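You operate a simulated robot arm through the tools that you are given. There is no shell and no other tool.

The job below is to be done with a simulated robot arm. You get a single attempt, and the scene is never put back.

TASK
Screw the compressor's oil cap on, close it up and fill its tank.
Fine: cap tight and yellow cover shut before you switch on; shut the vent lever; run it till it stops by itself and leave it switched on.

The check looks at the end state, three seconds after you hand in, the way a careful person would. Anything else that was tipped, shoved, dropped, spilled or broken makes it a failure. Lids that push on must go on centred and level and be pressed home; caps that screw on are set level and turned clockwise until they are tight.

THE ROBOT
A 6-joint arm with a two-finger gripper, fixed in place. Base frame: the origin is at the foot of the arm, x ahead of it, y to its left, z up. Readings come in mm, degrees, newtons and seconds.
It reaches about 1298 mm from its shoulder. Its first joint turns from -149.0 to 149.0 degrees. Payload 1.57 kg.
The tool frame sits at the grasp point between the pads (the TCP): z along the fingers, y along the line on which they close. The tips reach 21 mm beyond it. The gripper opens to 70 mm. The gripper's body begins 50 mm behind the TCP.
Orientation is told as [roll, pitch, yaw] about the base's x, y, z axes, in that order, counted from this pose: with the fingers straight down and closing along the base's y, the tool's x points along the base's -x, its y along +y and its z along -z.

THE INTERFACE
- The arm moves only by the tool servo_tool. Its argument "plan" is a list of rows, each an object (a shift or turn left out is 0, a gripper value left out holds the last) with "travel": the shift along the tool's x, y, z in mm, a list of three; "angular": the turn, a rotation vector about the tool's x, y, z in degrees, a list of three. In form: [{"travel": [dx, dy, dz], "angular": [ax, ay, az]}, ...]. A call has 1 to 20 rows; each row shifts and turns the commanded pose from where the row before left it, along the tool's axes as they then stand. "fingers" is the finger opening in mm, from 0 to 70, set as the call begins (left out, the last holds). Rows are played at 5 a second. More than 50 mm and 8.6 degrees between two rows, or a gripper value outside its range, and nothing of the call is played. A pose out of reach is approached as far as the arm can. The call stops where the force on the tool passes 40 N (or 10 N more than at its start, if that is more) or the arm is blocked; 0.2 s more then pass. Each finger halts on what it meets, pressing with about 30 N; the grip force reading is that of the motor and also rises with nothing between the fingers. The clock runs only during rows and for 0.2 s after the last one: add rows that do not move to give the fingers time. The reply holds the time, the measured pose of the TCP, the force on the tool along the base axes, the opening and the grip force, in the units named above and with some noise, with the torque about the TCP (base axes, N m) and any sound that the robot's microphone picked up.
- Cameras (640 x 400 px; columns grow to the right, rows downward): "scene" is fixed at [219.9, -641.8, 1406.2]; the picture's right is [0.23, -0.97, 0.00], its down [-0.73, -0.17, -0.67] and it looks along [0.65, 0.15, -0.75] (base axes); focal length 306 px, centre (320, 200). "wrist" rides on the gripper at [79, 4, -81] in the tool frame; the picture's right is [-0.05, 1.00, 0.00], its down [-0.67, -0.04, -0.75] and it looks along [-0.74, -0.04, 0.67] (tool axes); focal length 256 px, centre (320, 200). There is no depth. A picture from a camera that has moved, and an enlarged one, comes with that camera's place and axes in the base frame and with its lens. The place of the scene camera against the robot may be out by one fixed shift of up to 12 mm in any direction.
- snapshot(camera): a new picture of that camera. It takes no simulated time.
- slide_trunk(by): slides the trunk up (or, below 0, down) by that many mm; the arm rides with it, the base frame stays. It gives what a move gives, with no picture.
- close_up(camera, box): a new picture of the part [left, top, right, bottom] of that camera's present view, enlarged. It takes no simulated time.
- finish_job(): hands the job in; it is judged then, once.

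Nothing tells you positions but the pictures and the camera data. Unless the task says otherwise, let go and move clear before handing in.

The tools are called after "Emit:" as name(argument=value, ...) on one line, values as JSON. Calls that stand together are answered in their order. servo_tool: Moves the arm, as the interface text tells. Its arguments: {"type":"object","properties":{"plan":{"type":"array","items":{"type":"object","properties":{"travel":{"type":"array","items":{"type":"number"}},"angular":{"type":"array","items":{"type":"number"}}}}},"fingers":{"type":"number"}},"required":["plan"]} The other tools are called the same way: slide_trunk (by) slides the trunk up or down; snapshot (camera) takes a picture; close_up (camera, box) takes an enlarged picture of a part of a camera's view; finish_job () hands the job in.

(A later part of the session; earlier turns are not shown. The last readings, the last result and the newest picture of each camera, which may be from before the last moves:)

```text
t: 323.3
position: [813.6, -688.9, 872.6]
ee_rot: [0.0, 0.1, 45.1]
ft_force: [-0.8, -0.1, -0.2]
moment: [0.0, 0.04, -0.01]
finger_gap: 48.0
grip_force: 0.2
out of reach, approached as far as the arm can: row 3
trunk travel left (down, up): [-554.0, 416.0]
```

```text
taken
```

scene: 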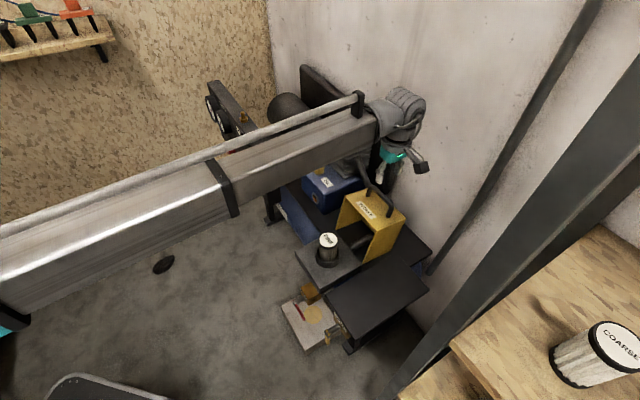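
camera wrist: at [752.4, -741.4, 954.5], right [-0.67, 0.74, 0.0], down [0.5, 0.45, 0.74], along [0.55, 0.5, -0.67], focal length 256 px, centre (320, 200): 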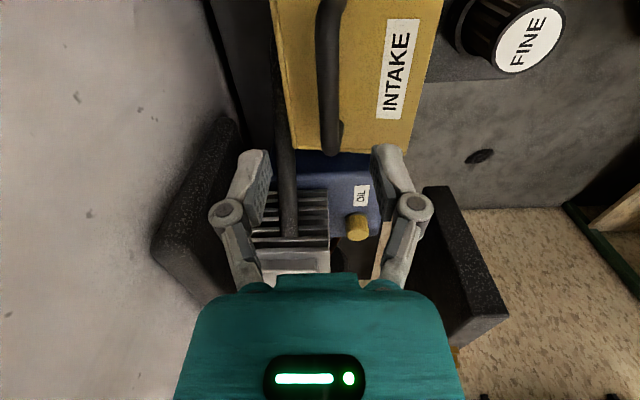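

Emit:
close_up(camera="wrist", box=[260, 0, 460, 170])

```text
2.35 times, centred on (360, 85) of wrist
camera zoom: at [752.4, -741.4, 954.5], right [-0.67, 0.74, 0.0], down [0.5, 0.45, 0.74], along [0.55, 0.5, -0.67], focal length 602 px, centre (226, 471)
```

zoom: 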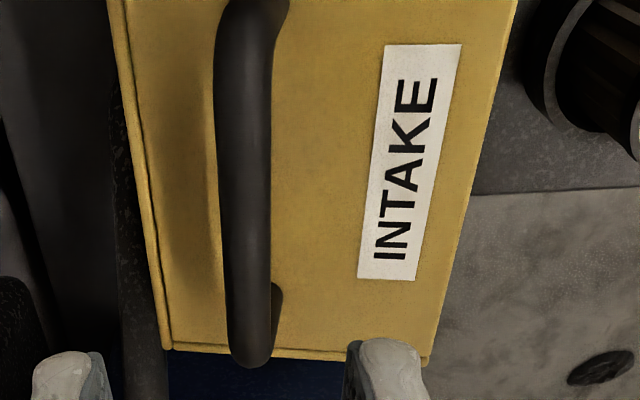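

Handle bar centre is at about (812, -680, 792), with a diameter of 15 mm. I'll centre over it, set the fingers to about 28 mm and lower them around the bar.

Emit:
servo_tool(plan=[{"travel": [-6.8, 4.6, 0]}, {"travel": [0, 0, 0]}, {"travel": [0, 0, 0]}], fingers=30)

Emit:
slide_trunk(by=-35)

Emit:
snapshot(camera="wrist")

Emit:
close_up(camera="scene", box=[330, 130, 440, 250])

```text
t: 324.1
position: [813.6, -680.5, 872.3]
ee_rot: [0.0, 0.1, 45.0]
ft_force: [-0.4, -0.4, -0.1]
moment: [0.02, -0.01, 0.0]
finger_gap: 29.9
grip_force: 0.0
trunk travel left (down, up): [-554.0, 416.0]
```

```text
t: 324.9
position: [812.7, -679.9, 838.2]
ee_rot: [-0.1, 0.1, 45.0]
ft_force: [0.3, -0.6, -0.1]
moment: [0.01, 0.0, -0.02]
finger_gap: 30.2
grip_force: 0.1
trunk travel left (down, up): [-519.0, 451.0]
```

```text
taken
camera wrist: at [753.4, -732.7, 919.7], right [-0.67, 0.74, 0.0], down [0.5, 0.45, 0.74], along [0.55, 0.5, -0.67], focal length 256 px, centre (320, 200)
```

wrist: 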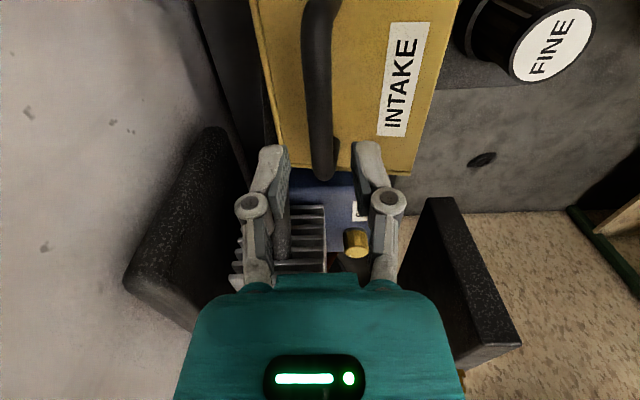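

```text
3.33 times, centred on (385, 190) of scene
camera zoom: at [219.9, -641.8, 1406.2], right [0.23, -0.97, 0.0], down [-0.73, -0.17, -0.67], along [0.65, 0.15, -0.75], focal length 1022 px, centre (103, 233)
```

zoom: 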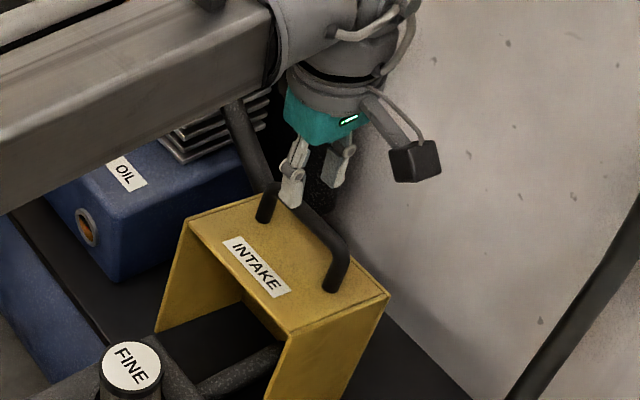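

The bar runs right between the fingers. Lowering around it.

Emit:
slide_trunk(by=-36)

Emit:
snapshot(camera="wrist")

Emit:
close_up(camera="scene", box=[330, 150, 430, 250])

```text
t: 325.7
position: [813.3, -680.0, 801.8]
ee_rot: [-0.1, 0.1, 45.1]
ft_force: [-0.3, 0.4, 0.7]
moment: [0.04, -0.01, 0.0]
finger_gap: 30.2
grip_force: 0.1
trunk travel left (down, up): [-483.0, 487.0]
```

```text
taken
camera wrist: at [753.4, -732.8, 883.7], right [-0.67, 0.74, 0.0], down [0.5, 0.45, 0.74], along [0.55, 0.5, -0.67], focal length 256 px, centre (320, 200)
```

wrist: 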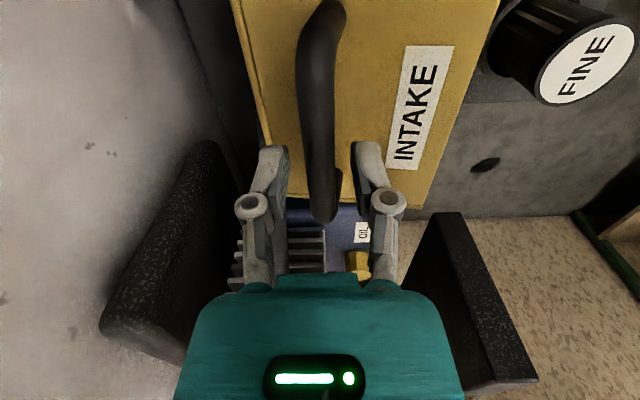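

```text
4.00 times, centred on (380, 200) of scene
camera zoom: at [219.9, -641.8, 1406.2], right [0.23, -0.97, 0.0], down [-0.73, -0.17, -0.67], along [0.65, 0.15, -0.75], focal length 1226 px, centre (80, 200)
```

zoom: 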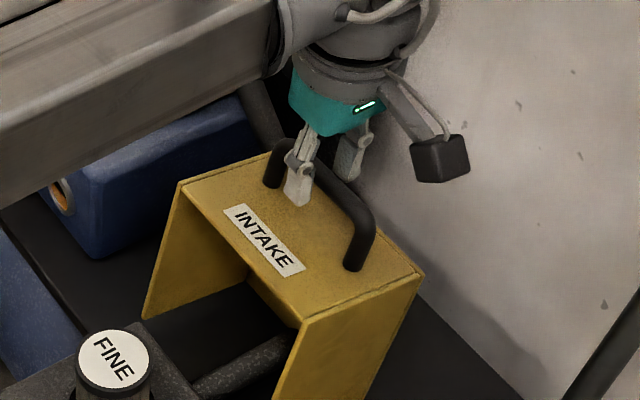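

The fingers straddle the bar with no contact. I'll narrow them slightly and start pulling the cover forward.

Emit:
servo_tool(plan=[{"travel": [0, 0, 0]}, {"travel": [0, 5, 0]}, {"travel": [0, 5, 0]}, {"travel": [0, 5, 0]}, {"travel": [0, 5, 0]}, {"travel": [0, 5, 0]}, {"travel": [0, 5, 0]}, {"travel": [0, 0, 0]}], fingers=22)

Emit:
close_up(camera="scene", box=[330, 150, 430, 250])

```text
t: 327.5
position: [791.9, -657.2, 802.8]
ee_rot: [0.1, 0.1, 45.0]
ft_force: [1.4, -0.9, -0.1]
moment: [-0.03, 0.01, 0.02]
finger_gap: 22.8
grip_force: 1.0
trunk travel left (down, up): [-483.0, 487.0]
```

```text
4.00 times, centred on (380, 200) of scene
camera zoom: at [219.9, -641.8, 1406.2], right [0.23, -0.97, 0.0], down [-0.73, -0.17, -0.67], along [0.65, 0.15, -0.75], focal length 1226 px, centre (80, 200)
```

zoom: 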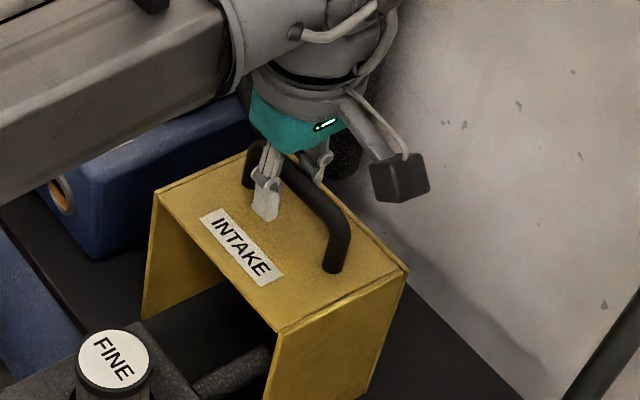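

The cover is swinging forward easily. Continuing.

Emit:
servo_tool(plan=[{"travel": [0, 7, 0]}, {"travel": [0, 7, 0]}, {"travel": [0, 7, 0]}, {"travel": [0, 7, 0]}, {"travel": [0, 7, 0]}, {"travel": [0, 7, 0]}, {"travel": [0, 7, 0]}, {"travel": [0, 7, 0]}, {"travel": [0, 7, 0]}, {"travel": [0, 7, 0]}, {"travel": [0, 0, 0]}])

Emit:
close_up(camera="scene", box=[300, 150, 420, 270])

Emit:
snapshot(camera="wrist")

```text
t: 329.9
position: [742.1, -609.5, 802.8]
ee_rot: [0.1, 0.1, 45.0]
ft_force: [0.9, 0.1, 0.0]
moment: [-0.02, -0.01, 0.0]
finger_gap: 22.3
grip_force: 0.2
trunk travel left (down, up): [-483.0, 487.0]
```

```text
3.33 times, centred on (360, 210) of scene
camera zoom: at [219.9, -641.8, 1406.2], right [0.23, -0.97, 0.0], down [-0.73, -0.17, -0.67], along [0.65, 0.15, -0.75], focal length 1022 px, centre (187, 167)
```

zoom: 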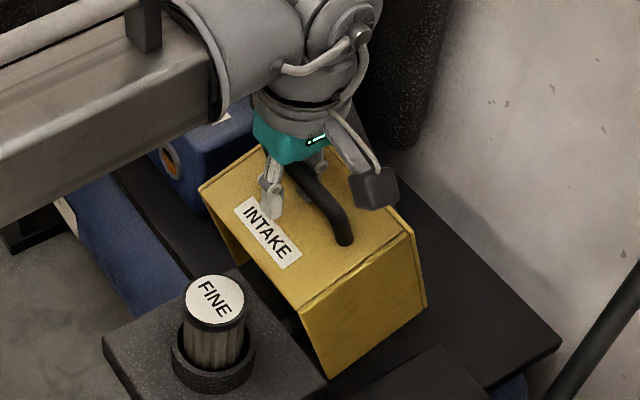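

```text
taken
camera wrist: at [683.6, -662.2, 883.6], right [-0.67, 0.74, 0.0], down [0.5, 0.45, 0.74], along [0.55, 0.5, -0.67], focal length 256 px, centre (320, 200)
```

wrist: 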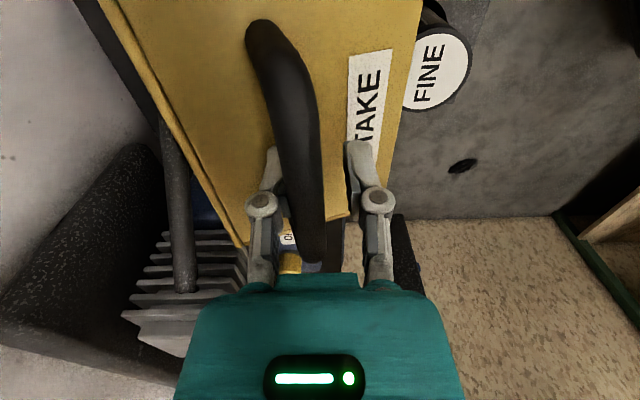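

Emit:
servo_tool(plan=[{"travel": [0, 6, 0]}, {"travel": [0, 6, 0]}, {"travel": [0, 6, 0]}, {"travel": [0, 6, 0]}, {"travel": [0, 6, 0]}, {"travel": [0, 6, 0]}, {"travel": [0, 0, 0]}])

Emit:
close_up(camera="scene", box=[300, 150, 420, 270])

Emit:
servo_tool(plan=[{"travel": [0, 6, 0]}, {"travel": [0, 6, 0]}, {"travel": [0, 6, 0]}, {"travel": [0, 6, 0]}, {"travel": [0, 6, 0]}, {"travel": [0, 0, 0]}])

Emit:
close_up(camera="scene", box=[300, 150, 420, 270])

Emit:
snapshot(camera="wrist")

```text
t: 331.5
position: [716.7, -583.7, 802.0]
ee_rot: [0.0, 0.1, 45.0]
ft_force: [0.0, 0.3, 0.2]
moment: [0.0, 0.03, -0.01]
finger_gap: 22.1
grip_force: 0.2
trunk travel left (down, up): [-483.0, 487.0]
```

```text
3.33 times, centred on (360, 210) of scene
camera zoom: at [219.9, -641.8, 1406.2], right [0.23, -0.97, 0.0], down [-0.73, -0.17, -0.67], along [0.65, 0.15, -0.75], focal length 1022 px, centre (187, 167)
```

zoom: 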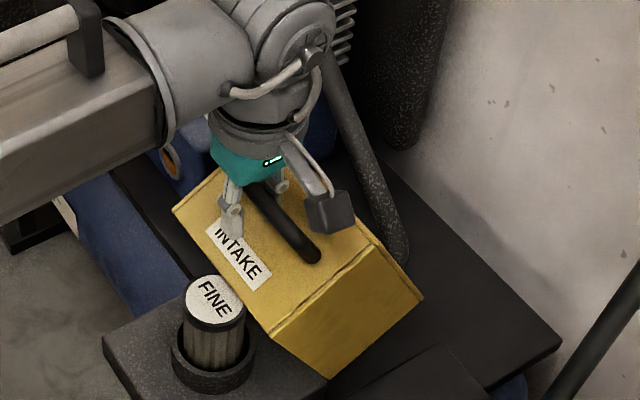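

```text
t: 332.9
position: [696.6, -562.3, 802.6]
ee_rot: [-0.1, 0.1, 45.0]
ft_force: [-0.7, -0.7, 0.4]
moment: [-0.01, 0.0, 0.01]
finger_gap: 22.2
grip_force: 0.0
trunk travel left (down, up): [-483.0, 487.0]
```

```text
3.33 times, centred on (360, 210) of scene
camera zoom: at [219.9, -641.8, 1406.2], right [0.23, -0.97, 0.0], down [-0.73, -0.17, -0.67], along [0.65, 0.15, -0.75], focal length 1022 px, centre (187, 167)
```

zoom: 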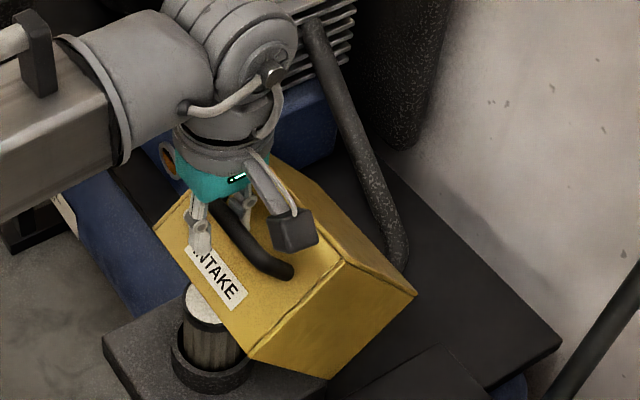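

```text
taken
camera wrist: at [636.1, -615.4, 883.7], right [-0.67, 0.74, 0.0], down [0.5, 0.45, 0.74], along [0.55, 0.5, -0.67], focal length 256 px, centre (320, 200)
```

wrist: 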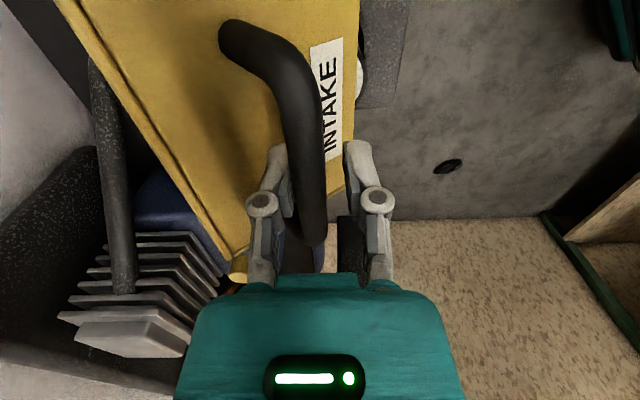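

The cover is past halfway and under control. I'll alternate lowering and moving forward so the bar stays between the fingers.

Emit:
slide_trunk(by=-9)

Emit:
servo_tool(plan=[{"travel": [0, 4.4, 0]}, {"travel": [0, 4.4, 0]}, {"travel": [0, 4.4, 0]}, {"travel": [0, 4.4, 0]}, {"travel": [0, 4.4, 0]}, {"travel": [0, 0, 0]}])

Emit:
slide_trunk(by=-12)

Emit:
servo_tool(plan=[{"travel": [0, 4, 0]}, {"travel": [0, 4, 0]}, {"travel": [0, 4, 0]}, {"travel": [0, 3.5, 0]}, {"travel": [0, 0, 0]}])

Emit:
close_up(camera="scene", box=[280, 150, 420, 270])

Emit:
snapshot(camera="wrist")

```text
t: 333.5
position: [696.2, -562.2, 793.7]
ee_rot: [-0.1, 0.1, 45.0]
ft_force: [0.2, -1.3, -0.5]
moment: [-0.01, -0.01, -0.01]
finger_gap: 22.3
grip_force: 0.1
trunk travel left (down, up): [-474.0, 496.0]
```

```text
t: 334.9
position: [681.7, -547.3, 794.0]
ee_rot: [0.0, 0.1, 45.1]
ft_force: [-0.6, 1.0, -0.5]
moment: [0.03, 0.04, 0.04]
finger_gap: 22.3
grip_force: 0.4
trunk travel left (down, up): [-474.0, 496.0]
```

```text
t: 335.5
position: [681.3, -546.5, 781.1]
ee_rot: [0.0, 0.1, 45.0]
ft_force: [-1.2, 1.4, 1.8]
moment: [-0.08, -0.03, -0.02]
finger_gap: 22.4
grip_force: 0.4
trunk travel left (down, up): [-462.0, 508.0]
```

```text
t: 336.7
position: [670.7, -536.4, 781.1]
ee_rot: [0.0, 0.1, 44.9]
ft_force: [-0.5, 0.3, -0.6]
moment: [0.01, -0.01, 0.0]
finger_gap: 22.5
grip_force: 0.7
trunk travel left (down, up): [-462.0, 508.0]
```

```text
3.33 times, centred on (350, 210) of scene
camera zoom: at [219.9, -641.8, 1406.2], right [0.23, -0.97, 0.0], down [-0.73, -0.17, -0.67], along [0.65, 0.15, -0.75], focal length 1022 px, centre (220, 167)
```

zoom: 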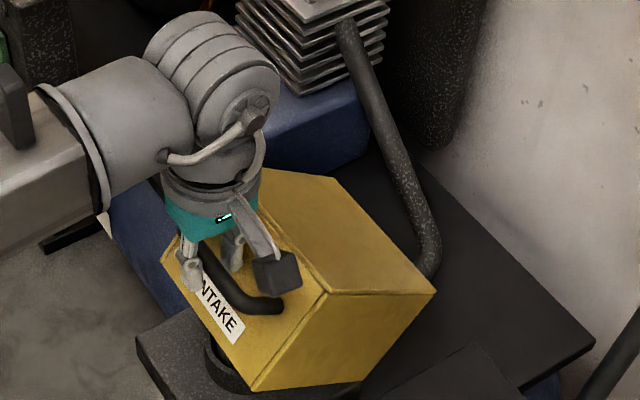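

```text
taken
camera wrist: at [610.9, -589.3, 862.7], right [-0.67, 0.74, 0.0], down [0.5, 0.45, 0.74], along [0.55, 0.5, -0.67], focal length 256 px, centre (320, 200)
```

wrist: 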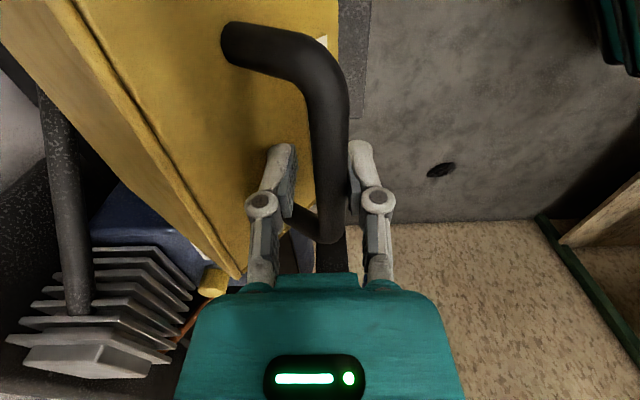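

Emit:
slide_trunk(by=-12)

Emit:
servo_tool(plan=[{"travel": [0, 3.7, 0]}, {"travel": [0, 3.7, 0]}, {"travel": [0, 3.7, 0]}, {"travel": [0, 3.6, 0]}, {"travel": [0, 0, 0]}])

Emit:
slide_trunk(by=-14)

Emit:
servo_tool(plan=[{"travel": [0, 3.5, 0]}, {"travel": [0, 3.4, 0]}, {"travel": [0, 3.4, 0]}, {"travel": [0, 3.4, 0]}, {"travel": [0, 0, 0]}])

Emit:
close_up(camera="scene", box=[280, 150, 420, 270])

Emit:
snapshot(camera="wrist")

```text
t: 337.3
position: [670.6, -536.0, 770.1]
ee_rot: [0.0, 0.1, 44.9]
ft_force: [-2.0, 2.4, 3.8]
moment: [0.06, -0.01, 0.03]
finger_gap: 22.1
grip_force: 0.1
trunk travel left (down, up): [-450.0, 520.0]
```

```text
t: 338.5
position: [660.0, -526.2, 769.3]
ee_rot: [-0.1, 0.1, 45.0]
ft_force: [-0.4, 0.5, -0.7]
moment: [-0.02, 0.01, -0.01]
finger_gap: 22.4
grip_force: 0.9
trunk travel left (down, up): [-450.0, 520.0]
```

```text
t: 339.1
position: [660.5, -526.9, 754.5]
ee_rot: [-0.1, 0.0, 44.9]
ft_force: [-1.5, 1.1, -0.1]
moment: [0.03, 0.03, -0.02]
finger_gap: 22.7
grip_force: 0.1
trunk travel left (down, up): [-436.0, 534.0]
```

```text
t: 340.3
position: [650.5, -516.4, 754.8]
ee_rot: [-0.1, 0.1, 45.0]
ft_force: [-0.6, 0.6, 0.3]
moment: [0.04, 0.0, 0.0]
finger_gap: 22.7
grip_force: 0.5
trunk travel left (down, up): [-436.0, 534.0]
```

```text
3.33 times, centred on (350, 210) of scene
camera zoom: at [219.9, -641.8, 1406.2], right [0.23, -0.97, 0.0], down [-0.73, -0.17, -0.67], along [0.65, 0.15, -0.75], focal length 1022 px, centre (220, 167)
```

zoom: 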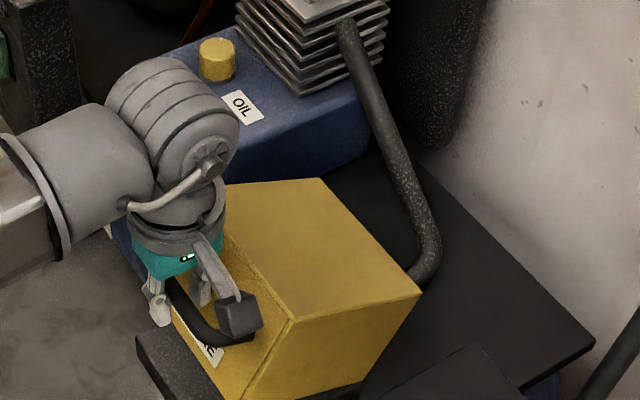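

```text
taken
camera wrist: at [591.4, -568.6, 836.7], right [-0.67, 0.74, 0.0], down [0.5, 0.45, 0.74], along [0.55, 0.5, -0.67], focal length 256 px, centre (320, 200)
```

wrist: 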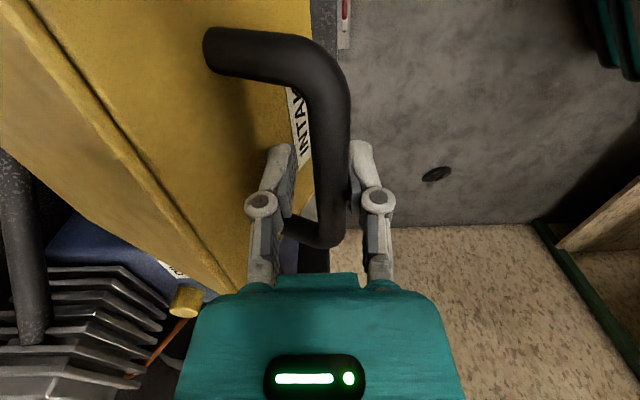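

Emit:
slide_trunk(by=-14)

Emit:
servo_tool(plan=[{"travel": [0, 3.2, 0]}, {"travel": [0, 3.2, 0]}, {"travel": [0, 3.1, 0]}, {"travel": [0, 3.1, 0]}, {"travel": [0, 0, 0]}])

Emit:
slide_trunk(by=-14)

Emit:
servo_tool(plan=[{"travel": [0, 2.9, 0]}, {"travel": [0, 2.9, 0]}, {"travel": [0, 2.9, 0]}, {"travel": [0, 2.8, 0]}, {"travel": [0, 0, 0]}])

Emit:
close_up(camera="scene", box=[280, 150, 420, 290])

Emit:
snapshot(camera="wrist")

```text
t: 340.9
position: [651.4, -516.8, 742.3]
ee_rot: [-0.1, 0.1, 44.9]
ft_force: [-0.9, 0.9, 0.3]
moment: [-0.02, 0.04, 0.0]
finger_gap: 22.8
grip_force: 0.1
trunk travel left (down, up): [-422.0, 548.0]
```

```text
t: 342.1
position: [642.4, -506.9, 740.6]
ee_rot: [0.0, 0.2, 45.0]
ft_force: [-0.2, 1.2, -0.8]
moment: [-0.01, -0.01, 0.02]
finger_gap: 22.7
grip_force: 0.3
trunk travel left (down, up): [-422.0, 548.0]
```

```text
t: 342.7
position: [642.7, -507.1, 728.3]
ee_rot: [-0.1, 0.1, 45.0]
ft_force: [-2.5, 3.5, 1.6]
moment: [0.04, 0.06, -0.02]
finger_gap: 23.1
grip_force: 3.1
trunk travel left (down, up): [-408.0, 562.0]
```

```text
t: 343.9
position: [633.3, -497.9, 727.3]
ee_rot: [0.0, 0.1, 45.0]
ft_force: [-1.7, 1.0, 0.2]
moment: [-0.01, 0.0, 0.0]
finger_gap: 23.0
grip_force: 0.6
trunk travel left (down, up): [-408.0, 562.0]
```

```text
2.86 times, centred on (350, 220) of scene
camera zoom: at [219.9, -641.8, 1406.2], right [0.23, -0.97, 0.0], down [-0.73, -0.17, -0.67], along [0.65, 0.15, -0.75], focal length 876 px, centre (234, 143)
```

zoom: 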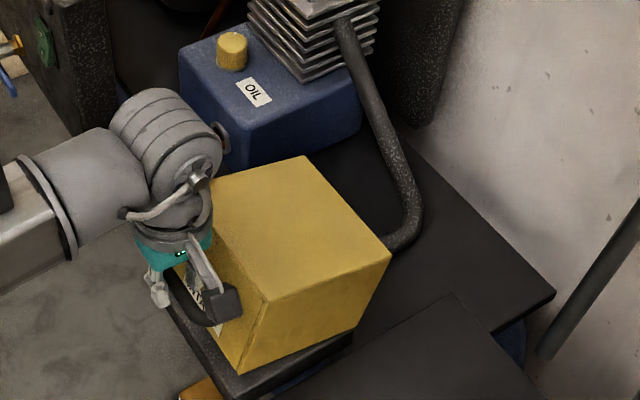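

```text
taken
camera wrist: at [574.3, -550.6, 808.7], right [-0.67, 0.74, 0.0], down [0.5, 0.45, 0.74], along [0.55, 0.5, -0.67], focal length 256 px, centre (320, 200)
```

wrist: 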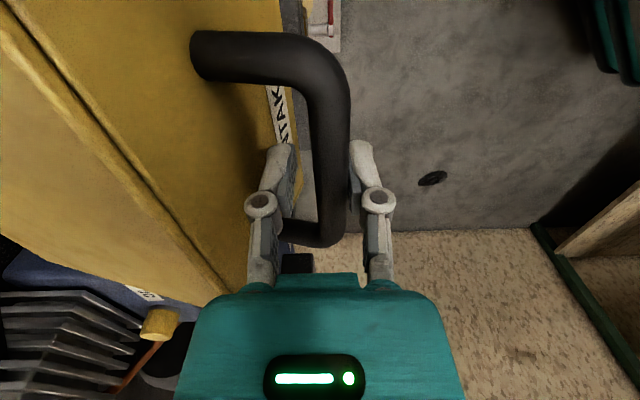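

Emit:
slide_trunk(by=-12)

Emit:
servo_tool(plan=[{"travel": [0, 2.5, 0]}, {"travel": [0, 2.5, 0]}, {"travel": [0, 2.5, 0]}, {"travel": [0, 2.5, 0]}, {"travel": [0, 0, 0]}])

Emit:
slide_trunk(by=-12)

Emit:
close_up(camera="scene", box=[280, 150, 420, 290])

Emit:
snapshot(camera="wrist")

```text
t: 344.5
position: [634.3, -498.1, 715.6]
ee_rot: [0.1, 0.1, 45.0]
ft_force: [-4.1, 3.8, 2.0]
moment: [-0.04, -0.05, -0.06]
finger_gap: 26.4
grip_force: 2.1
trunk travel left (down, up): [-396.0, 574.0]
```

```text
t: 345.7
position: [626.7, -491.7, 714.2]
ee_rot: [0.0, 0.1, 45.0]
ft_force: [-1.0, 0.9, 0.1]
moment: [0.02, -0.02, -0.03]
finger_gap: 22.8
grip_force: 0.9
trunk travel left (down, up): [-396.0, 574.0]
```

```text
t: 346.3
position: [626.3, -490.3, 704.9]
ee_rot: [0.0, 0.2, 45.0]
ft_force: [-8.3, 8.9, 3.4]
moment: [0.04, 0.0, -0.02]
finger_gap: 30.5
grip_force: 6.7
trunk travel left (down, up): [-384.0, 586.0]
```

```text
2.86 times, centred on (350, 220) of scene
camera zoom: at [219.9, -641.8, 1406.2], right [0.23, -0.97, 0.0], down [-0.73, -0.17, -0.67], along [0.65, 0.15, -0.75], focal length 876 px, centre (234, 143)
```

zoom: 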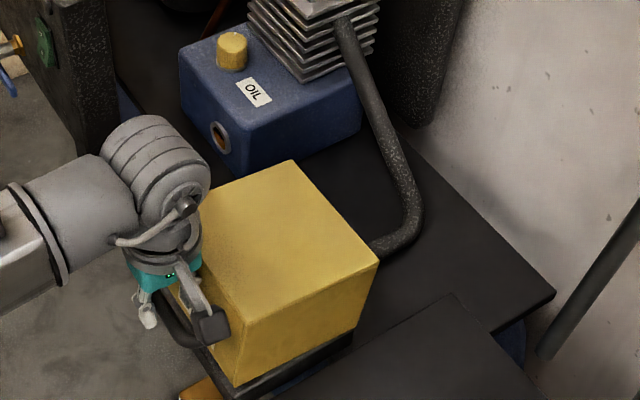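

```text
taken
camera wrist: at [566.3, -543.1, 785.5], right [-0.67, 0.74, 0.0], down [0.5, 0.45, 0.74], along [0.55, 0.5, -0.67], focal length 256 px, centre (320, 200)
```

wrist: 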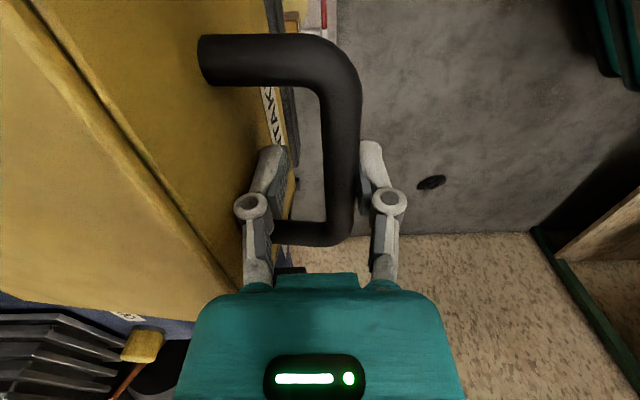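

Emit:
servo_tool(plan=[{"travel": [0, 2, 0]}, {"travel": [0, 2, 0]}, {"travel": [0, 2, 0]}, {"travel": [0, 2, 0]}, {"travel": [0, 0, 0]}])

Emit:
close_up(camera="scene", box=[280, 180, 420, 300])

Emit:
close_up(camera="wrist", box=[180, 0, 420, 280])

```text
t: 347.5
position: [622.3, -486.4, 702.9]
ee_rot: [0.0, 0.2, 45.0]
ft_force: [-1.7, 0.7, -1.1]
moment: [0.01, 0.01, -0.02]
finger_gap: 22.7
grip_force: 1.4
trunk travel left (down, up): [-384.0, 586.0]
```

```text
3.33 times, centred on (350, 240) of scene
camera zoom: at [219.9, -641.8, 1406.2], right [0.23, -0.97, 0.0], down [-0.73, -0.17, -0.67], along [0.65, 0.15, -0.75], focal length 1022 px, centre (220, 67)
```

zoom: 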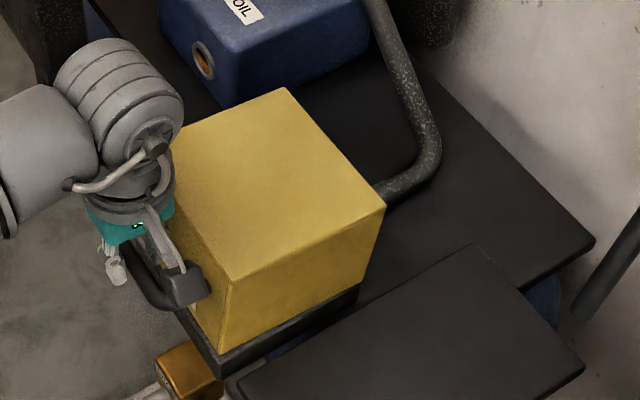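

```text
1.43 times, centred on (300, 140) of wrist
camera zoom: at [562.0, -538.4, 784.7], right [-0.67, 0.74, 0.0], down [0.5, 0.45, 0.74], along [0.55, 0.5, -0.67], focal length 366 px, centre (349, 286)
```

zoom: 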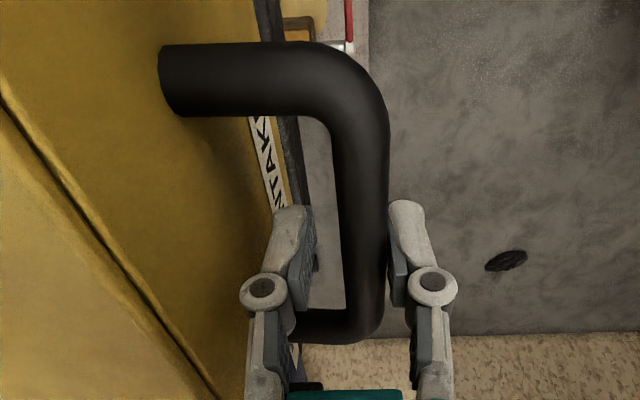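

Emit:
slide_trunk(by=-8)

Emit:
servo_tool(plan=[{"travel": [0, 2, 0]}, {"travel": [0, 2, 0]}, {"travel": [0, 2, 0]}, {"travel": [0, 0, 0]}])

Emit:
slide_trunk(by=-7)

Emit:
servo_tool(plan=[{"travel": [0, 2, 0]}, {"travel": [0, 2, 0]}, {"travel": [0, 2, 0]}, {"travel": [0, 0, 0]}])

Emit:
close_up(camera="scene", box=[280, 180, 420, 300])

Emit:
close_up(camera="wrist", box=[180, 0, 420, 280])

```text
t: 348.1
position: [621.6, -485.2, 695.3]
ee_rot: [0.0, 0.0, 45.0]
ft_force: [-4.4, 5.9, 1.6]
moment: [0.03, 0.04, -0.01]
finger_gap: 27.0
grip_force: 3.7
trunk travel left (down, up): [-376.0, 594.0]
```

```text
t: 349.1
position: [617.6, -481.8, 695.9]
ee_rot: [0.0, 0.1, 45.1]
ft_force: [-1.8, 0.7, -1.1]
moment: [0.01, -0.02, -0.02]
finger_gap: 23.3
grip_force: 0.9
trunk travel left (down, up): [-376.0, 594.0]
```

```text
t: 349.7
position: [617.8, -481.2, 688.1]
ee_rot: [0.0, 0.1, 44.9]
ft_force: [-3.1, 4.4, 0.0]
moment: [-0.03, 0.03, -0.05]
finger_gap: 24.9
grip_force: 2.1
trunk travel left (down, up): [-369.0, 601.0]
```

```text
t: 350.7
position: [612.8, -475.9, 687.2]
ee_rot: [0.0, 0.1, 45.0]
ft_force: [0.2, -1.0, -0.6]
moment: [0.03, 0.02, 0.01]
finger_gap: 21.9
grip_force: 0.1
trunk travel left (down, up): [-369.0, 601.0]
```

```text
3.33 times, centred on (350, 240) of scene
camera zoom: at [219.9, -641.8, 1406.2], right [0.23, -0.97, 0.0], down [-0.73, -0.17, -0.67], along [0.65, 0.15, -0.75], focal length 1022 px, centre (220, 67)
```

zoom: 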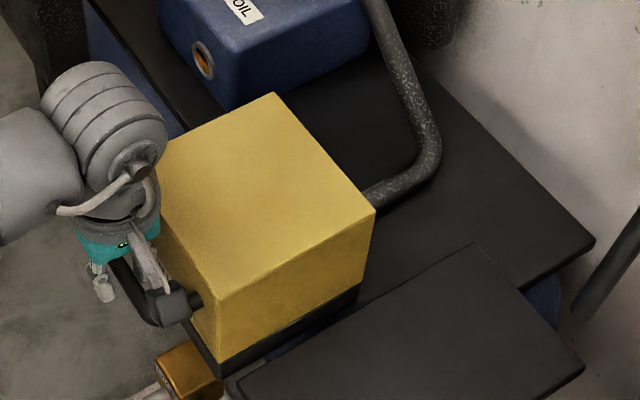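

```text
1.43 times, centred on (300, 140) of wrist
camera zoom: at [552.7, -529.5, 769.7], right [-0.67, 0.74, 0.0], down [0.5, 0.45, 0.74], along [0.55, 0.5, -0.67], focal length 366 px, centre (349, 286)
```

zoom: 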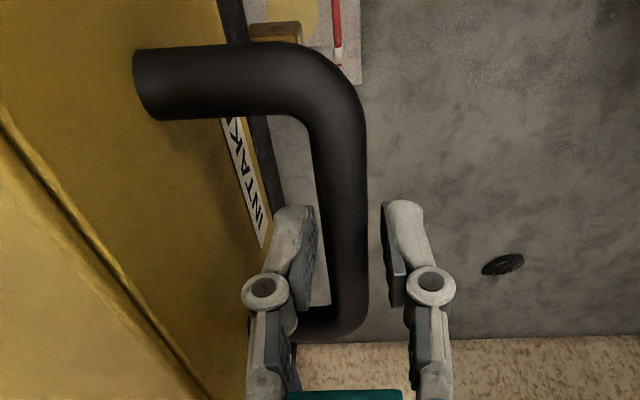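

The bar has come to rest and no longer leans on the front finger, so the cover is down. I'll lift the gripper straight up and out of the handle.

Emit:
slide_trunk(by=30)

Emit:
slide_trunk(by=90)

Emit:
close_up(camera="scene", box=[280, 180, 420, 320])

Emit:
snapshot(camera="wrist")

```text
t: 351.4
position: [612.8, -476.3, 719.7]
ee_rot: [-0.1, 0.1, 45.0]
ft_force: [0.7, 0.3, 0.3]
moment: [0.01, -0.01, 0.03]
finger_gap: 22.1
grip_force: 0.0
trunk travel left (down, up): [-399.0, 571.0]
```

```text
t: 352.7
position: [612.7, -476.5, 807.4]
ee_rot: [0.0, 0.1, 45.0]
ft_force: [-0.2, 0.6, -0.1]
moment: [0.01, 0.0, 0.01]
finger_gap: 22.0
grip_force: 0.1
trunk travel left (down, up): [-489.0, 481.0]
```

```text
2.86 times, centred on (350, 250) of scene
camera zoom: at [219.9, -641.8, 1406.2], right [0.23, -0.97, 0.0], down [-0.73, -0.17, -0.67], along [0.65, 0.15, -0.75], focal length 876 px, centre (234, 57)
```

zoom: 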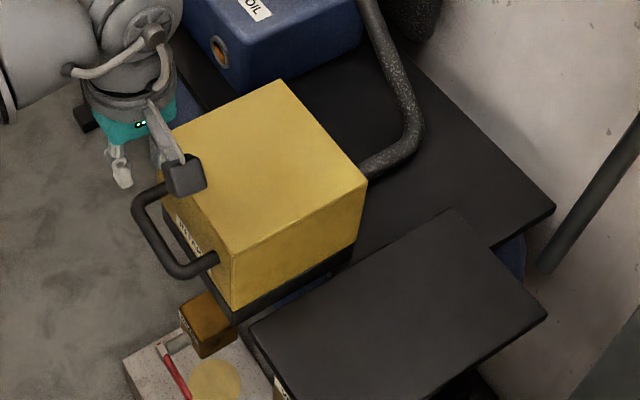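

```text
taken
camera wrist: at [552.7, -529.5, 889.7], right [-0.67, 0.74, 0.0], down [0.5, 0.45, 0.74], along [0.55, 0.5, -0.67], focal length 256 px, centre (320, 200)
```

wrist: 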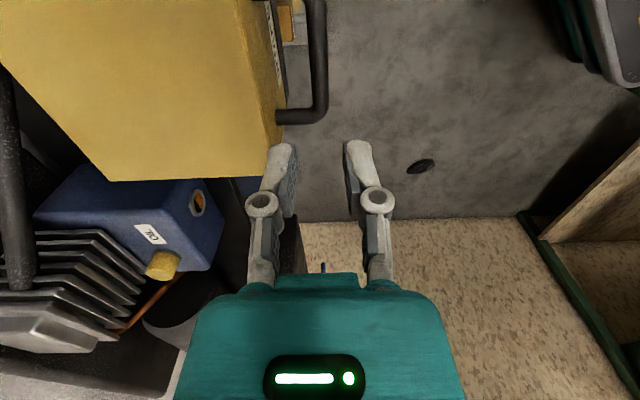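

The cover sits down on the platform. I'll press gently on its top with closed fingers to make sure it is fully shut.

Emit:
servo_tool(plan=[{"travel": [1.8, -27, 0]}, {"travel": [1.8, -27, 0]}, {"travel": [1.8, -27, 0]}, {"travel": [0, 0, 0]}], fingers=0)

Emit:
slide_trunk(by=-52)

Emit:
slide_trunk(by=-6)

Emit:
close_up(camera="scene", box=[280, 180, 420, 320])

Emit:
snapshot(camera="wrist")

```text
t: 353.7
position: [664.9, -538.6, 807.5]
ee_rot: [-0.1, 0.2, 45.0]
ft_force: [0.8, 0.0, -0.6]
moment: [0.01, -0.04, 0.01]
finger_gap: 0.0
grip_force: 28.9
trunk travel left (down, up): [-489.0, 481.0]
```

```text
t: 354.6
position: [665.7, -538.5, 757.1]
ee_rot: [0.0, 0.2, 45.0]
ft_force: [0.7, 0.1, -0.1]
moment: [0.01, 0.0, -0.01]
finger_gap: 0.0
grip_force: 28.2
trunk travel left (down, up): [-437.0, 533.0]
```

```text
t: 355.1
position: [663.5, -539.1, 749.9]
ee_rot: [0.0, 0.1, 45.0]
ft_force: [0.8, 0.1, -0.5]
moment: [0.0, 0.01, 0.01]
finger_gap: 0.0
grip_force: 29.4
trunk travel left (down, up): [-431.0, 539.0]
```

```text
2.86 times, centred on (350, 250) of scene
camera zoom: at [219.9, -641.8, 1406.2], right [0.23, -0.97, 0.0], down [-0.73, -0.17, -0.67], along [0.65, 0.15, -0.75], focal length 876 px, centre (234, 57)
```

zoom: 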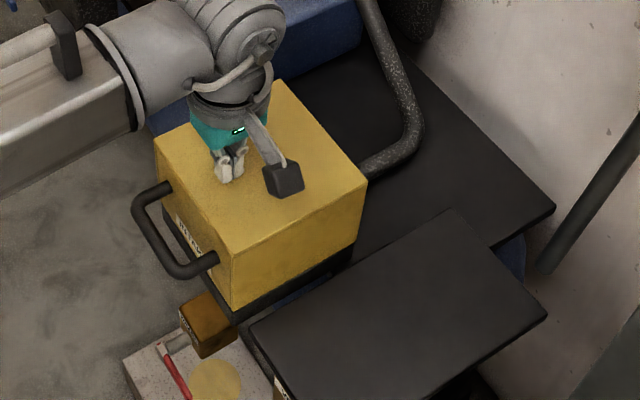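

```text
taken
camera wrist: at [605.3, -592.0, 831.7], right [-0.67, 0.74, 0.0], down [0.5, 0.45, 0.74], along [0.55, 0.5, -0.67], focal length 256 px, centre (320, 200)
```

wrist: 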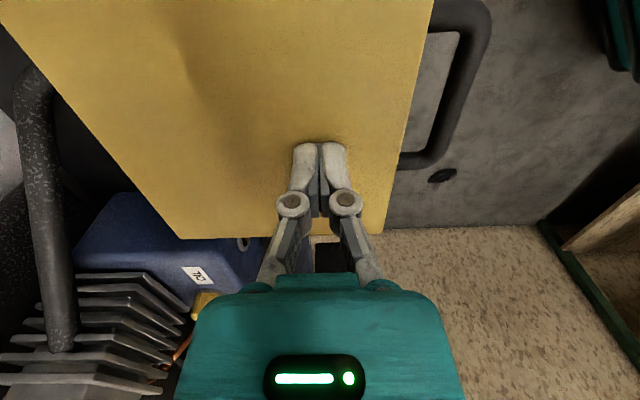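

Emit:
slide_trunk(by=-4)

Emit:
slide_trunk(by=-3)

Emit:
slide_trunk(by=-2)

```text
t: 355.7
position: [665.9, -539.7, 746.6]
ee_rot: [-0.2, 0.1, 45.0]
ft_force: [4.1, -3.8, 20.8]
moment: [-0.05, -0.12, -0.02]
finger_gap: 5.9
grip_force: 28.6
trunk travel left (down, up): [-427.0, 543.0]
```

```text
t: 356.0
position: [664.7, -538.9, 748.5]
ee_rot: [-0.3, 0.0, 45.0]
ft_force: [0.4, 0.5, 30.8]
moment: [0.01, -0.02, 0.05]
finger_gap: 5.7
grip_force: 28.5
trunk travel left (down, up): [-427.0, 543.0]
stopped: the force on the tool passed its limit at 46 N (the readings are from after the stop); the commanded pose is now the measured one
```

```text
t: 356.4
position: [666.0, -539.8, 747.7]
ee_rot: [-0.5, 0.0, 45.1]
ft_force: [-0.3, 0.7, 37.7]
moment: [0.01, 0.04, 0.05]
finger_gap: 6.0
grip_force: 28.1
trunk travel left (down, up): [-426.0, 544.0]
stopped: the force on the tool passed its limit at 45 N (the readings are from after the stop); the commanded pose is now the measured one
```

The cover is hard down: 45 N with no further movement. Releasing pressure, rising, and moving to look at the vent lever.

Emit:
slide_trunk(by=80)

Emit:
close_up(camera="scene", box=[290, 270, 390, 360])

Emit:
close_up(camera="scene", box=[280, 180, 420, 320])

```text
t: 357.6
position: [666.9, -541.0, 824.5]
ee_rot: [-0.2, 0.0, 45.0]
ft_force: [0.0, 0.1, 0.1]
moment: [0.02, -0.04, -0.01]
finger_gap: 0.0
grip_force: 28.7
trunk travel left (down, up): [-506.0, 464.0]
```

```text
4.44 times, centred on (340, 315) of scene
camera zoom: at [219.9, -641.8, 1406.2], right [0.23, -0.97, 0.0], down [-0.73, -0.17, -0.67], along [0.65, 0.15, -0.75], focal length 1362 px, centre (231, -311)
```

zoom: 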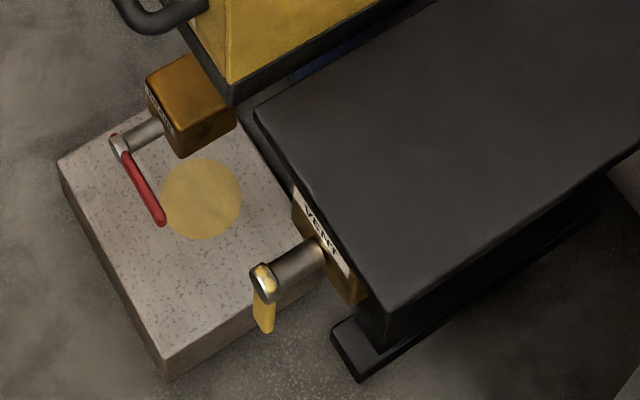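

```text
2.86 times, centred on (350, 250) of scene
camera zoom: at [219.9, -641.8, 1406.2], right [0.23, -0.97, 0.0], down [-0.73, -0.17, -0.67], along [0.65, 0.15, -0.75], focal length 876 px, centre (234, 57)
```

zoom: 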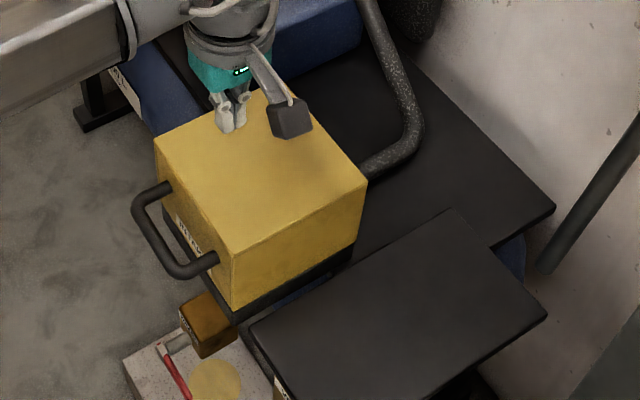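

Next is the vent lever, a yellow handle hanging down from a horizontal stem. I'll move in front of it at height, turn to yaw -45, then lower with the wrist tilted for a square front view.

Emit:
servo_tool(plan=[{"angular": [0, 0, 8.2]}, {"angular": [0, 0, 8.2]}, {"angular": [0, 0, 8.2]}, {"angular": [0, 0, 8.2]}, {"angular": [0, 0, 8.2]}, {"angular": [0, 0, 8.2]}, {"angular": [0, 0, 8.2]}, {"angular": [0, 0, 8.2]}, {"angular": [0, 0, 8.2]}, {"angular": [0, 0, 8.2]}, {"angular": [0, 0, 8]}, {"travel": [32, -26, 0]}, {"travel": [32, -26, 0]}, {"travel": [32, -26, 0]}, {"travel": [32, -26, 0]}, {"travel": [32, -26, 0]}, {"travel": [30, -24, 0]}, {"travel": [0, 0, 0]}])

Emit:
snapshot(camera="wrist")

Emit:
snapshot(camera="scene")

```text
t: 361.4
position: [421.8, -516.4, 826.1]
ee_rot: [0.0, -0.1, -44.9]
ft_force: [-0.4, 0.7, 0.6]
moment: [-0.01, -0.02, 0.01]
finger_gap: 0.1
grip_force: 28.6
trunk travel left (down, up): [-506.0, 464.0]
```

```text
taken
camera wrist: at [367.6, -458.1, 905.9], right [0.74, 0.67, 0.0], down [0.44, -0.49, 0.75], along [0.5, -0.56, -0.66], focal length 256 px, centre (320, 200)
```

wrist: 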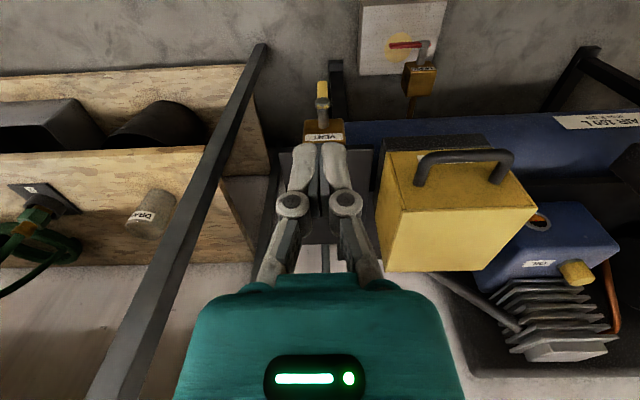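

```text
taken
```

scene: 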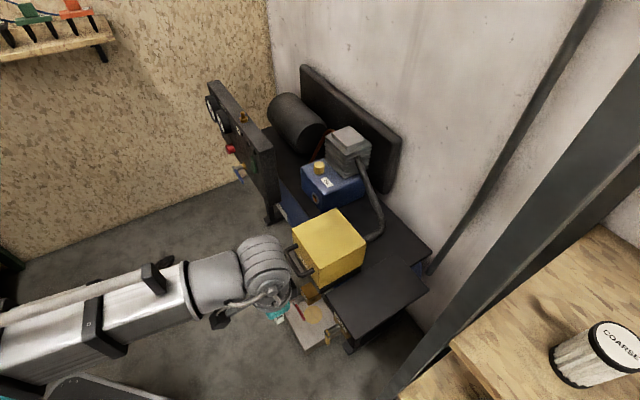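

Emit:
close_up(camera="wrist", box=[280, 60, 460, 170])

Emit:
slide_trunk(by=-180)

Emit:
snapshot(camera="wrist")

Emit:
snapshot(camera="scene")

```text
3.56 times, centred on (370, 115) of wrist
camera zoom: at [367.6, -458.1, 905.9], right [0.74, 0.67, 0.0], down [0.44, -0.49, 0.75], along [0.5, -0.56, -0.66], focal length 910 px, centre (142, 502)
```

zoom: 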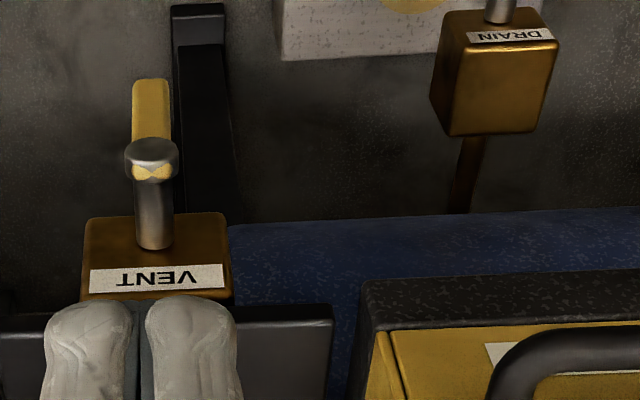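

```text
t: 363.4
position: [422.0, -518.2, 645.0]
ee_rot: [-0.1, -0.3, -45.0]
ft_force: [0.1, 0.7, 0.3]
moment: [0.04, -0.01, -0.01]
finger_gap: 0.0
grip_force: 29.0
trunk travel left (down, up): [-326.0, 644.0]
```

```text
taken
camera wrist: at [368.1, -458.0, 725.9], right [0.74, 0.67, 0.0], down [0.44, -0.49, 0.75], along [0.5, -0.56, -0.66], focal length 256 px, centre (320, 200)
```

wrist: 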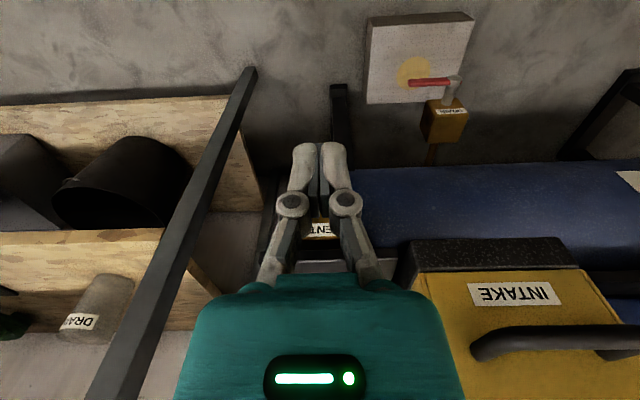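

```text
taken
```

scene: 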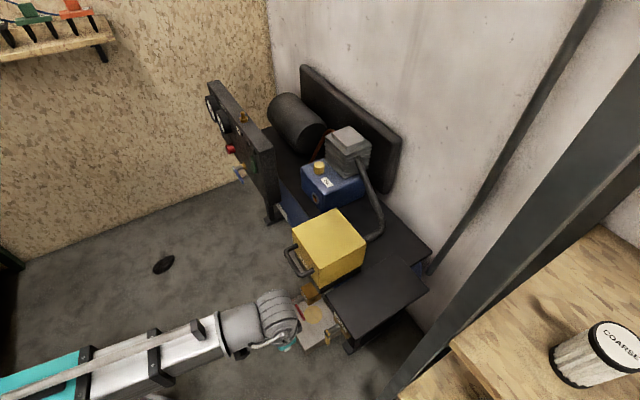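

Emit:
servo_tool(plan=[{"angular": [0, -8, 0]}, {"angular": [0, -8, 0]}, {"angular": [0, -8, 0]}, {"angular": [0, -8, 0]}, {"angular": [0, -8, 0]}, {"travel": [0, 0, 0]}])

Emit:
slide_trunk(by=-130)

Emit:
snapshot(camera="wrist")

Emit:
close_up(camera="wrist", box=[260, 80, 400, 200])

Emit:
snapshot(camera="scene")

```text
t: 364.8
position: [422.2, -518.4, 689.0]
ee_rot: [0.1, -40.3, -44.8]
ft_force: [0.1, -0.3, 0.2]
moment: [0.01, 0.03, -0.01]
finger_gap: 0.2
grip_force: 28.3
out of reach, approached as far as the arm can: row 2, 3, 4, 5
trunk travel left (down, up): [-326.0, 644.0]
```

```text
t: 366.4
position: [422.8, -516.9, 558.8]
ee_rot: [0.1, -40.2, -44.9]
ft_force: [-0.2, 0.5, 0.0]
moment: [-0.03, 0.0, 0.01]
finger_gap: 0.0
grip_force: 28.8
trunk travel left (down, up): [-196.0, 774.0]
```

```text
taken
camera wrist: at [344.5, -434.2, 569.8], right [0.73, 0.68, 0.03], down [-0.01, -0.04, 1.0], along [0.68, -0.73, -0.03], focal length 256 px, centre (320, 200)
```

wrist: 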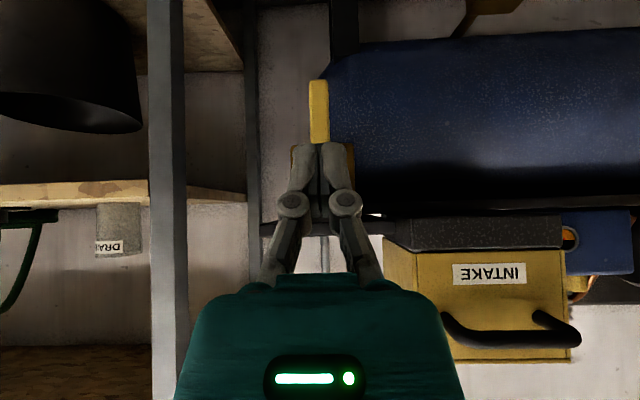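

```text
3.33 times, centred on (330, 140) of wrist
camera zoom: at [344.5, -434.2, 569.8], right [0.73, 0.68, 0.03], down [-0.01, -0.04, 1.0], along [0.68, -0.73, -0.03], focal length 853 px, centre (287, 400)
```

zoom: 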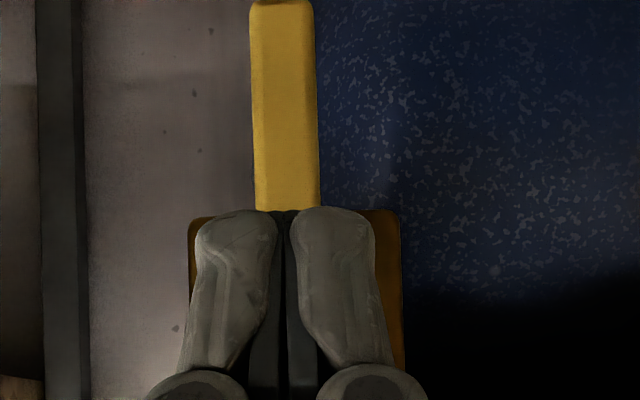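

```text
taken
```

scene: 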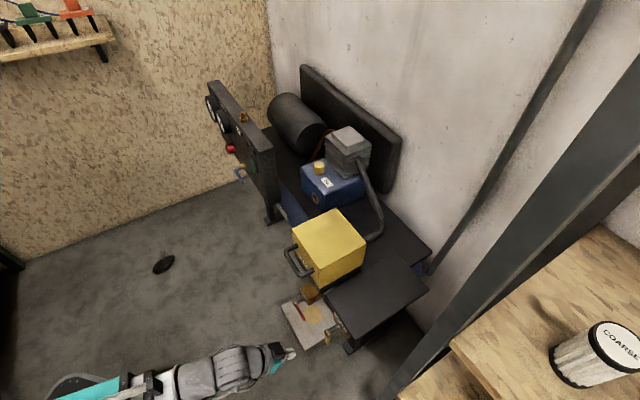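

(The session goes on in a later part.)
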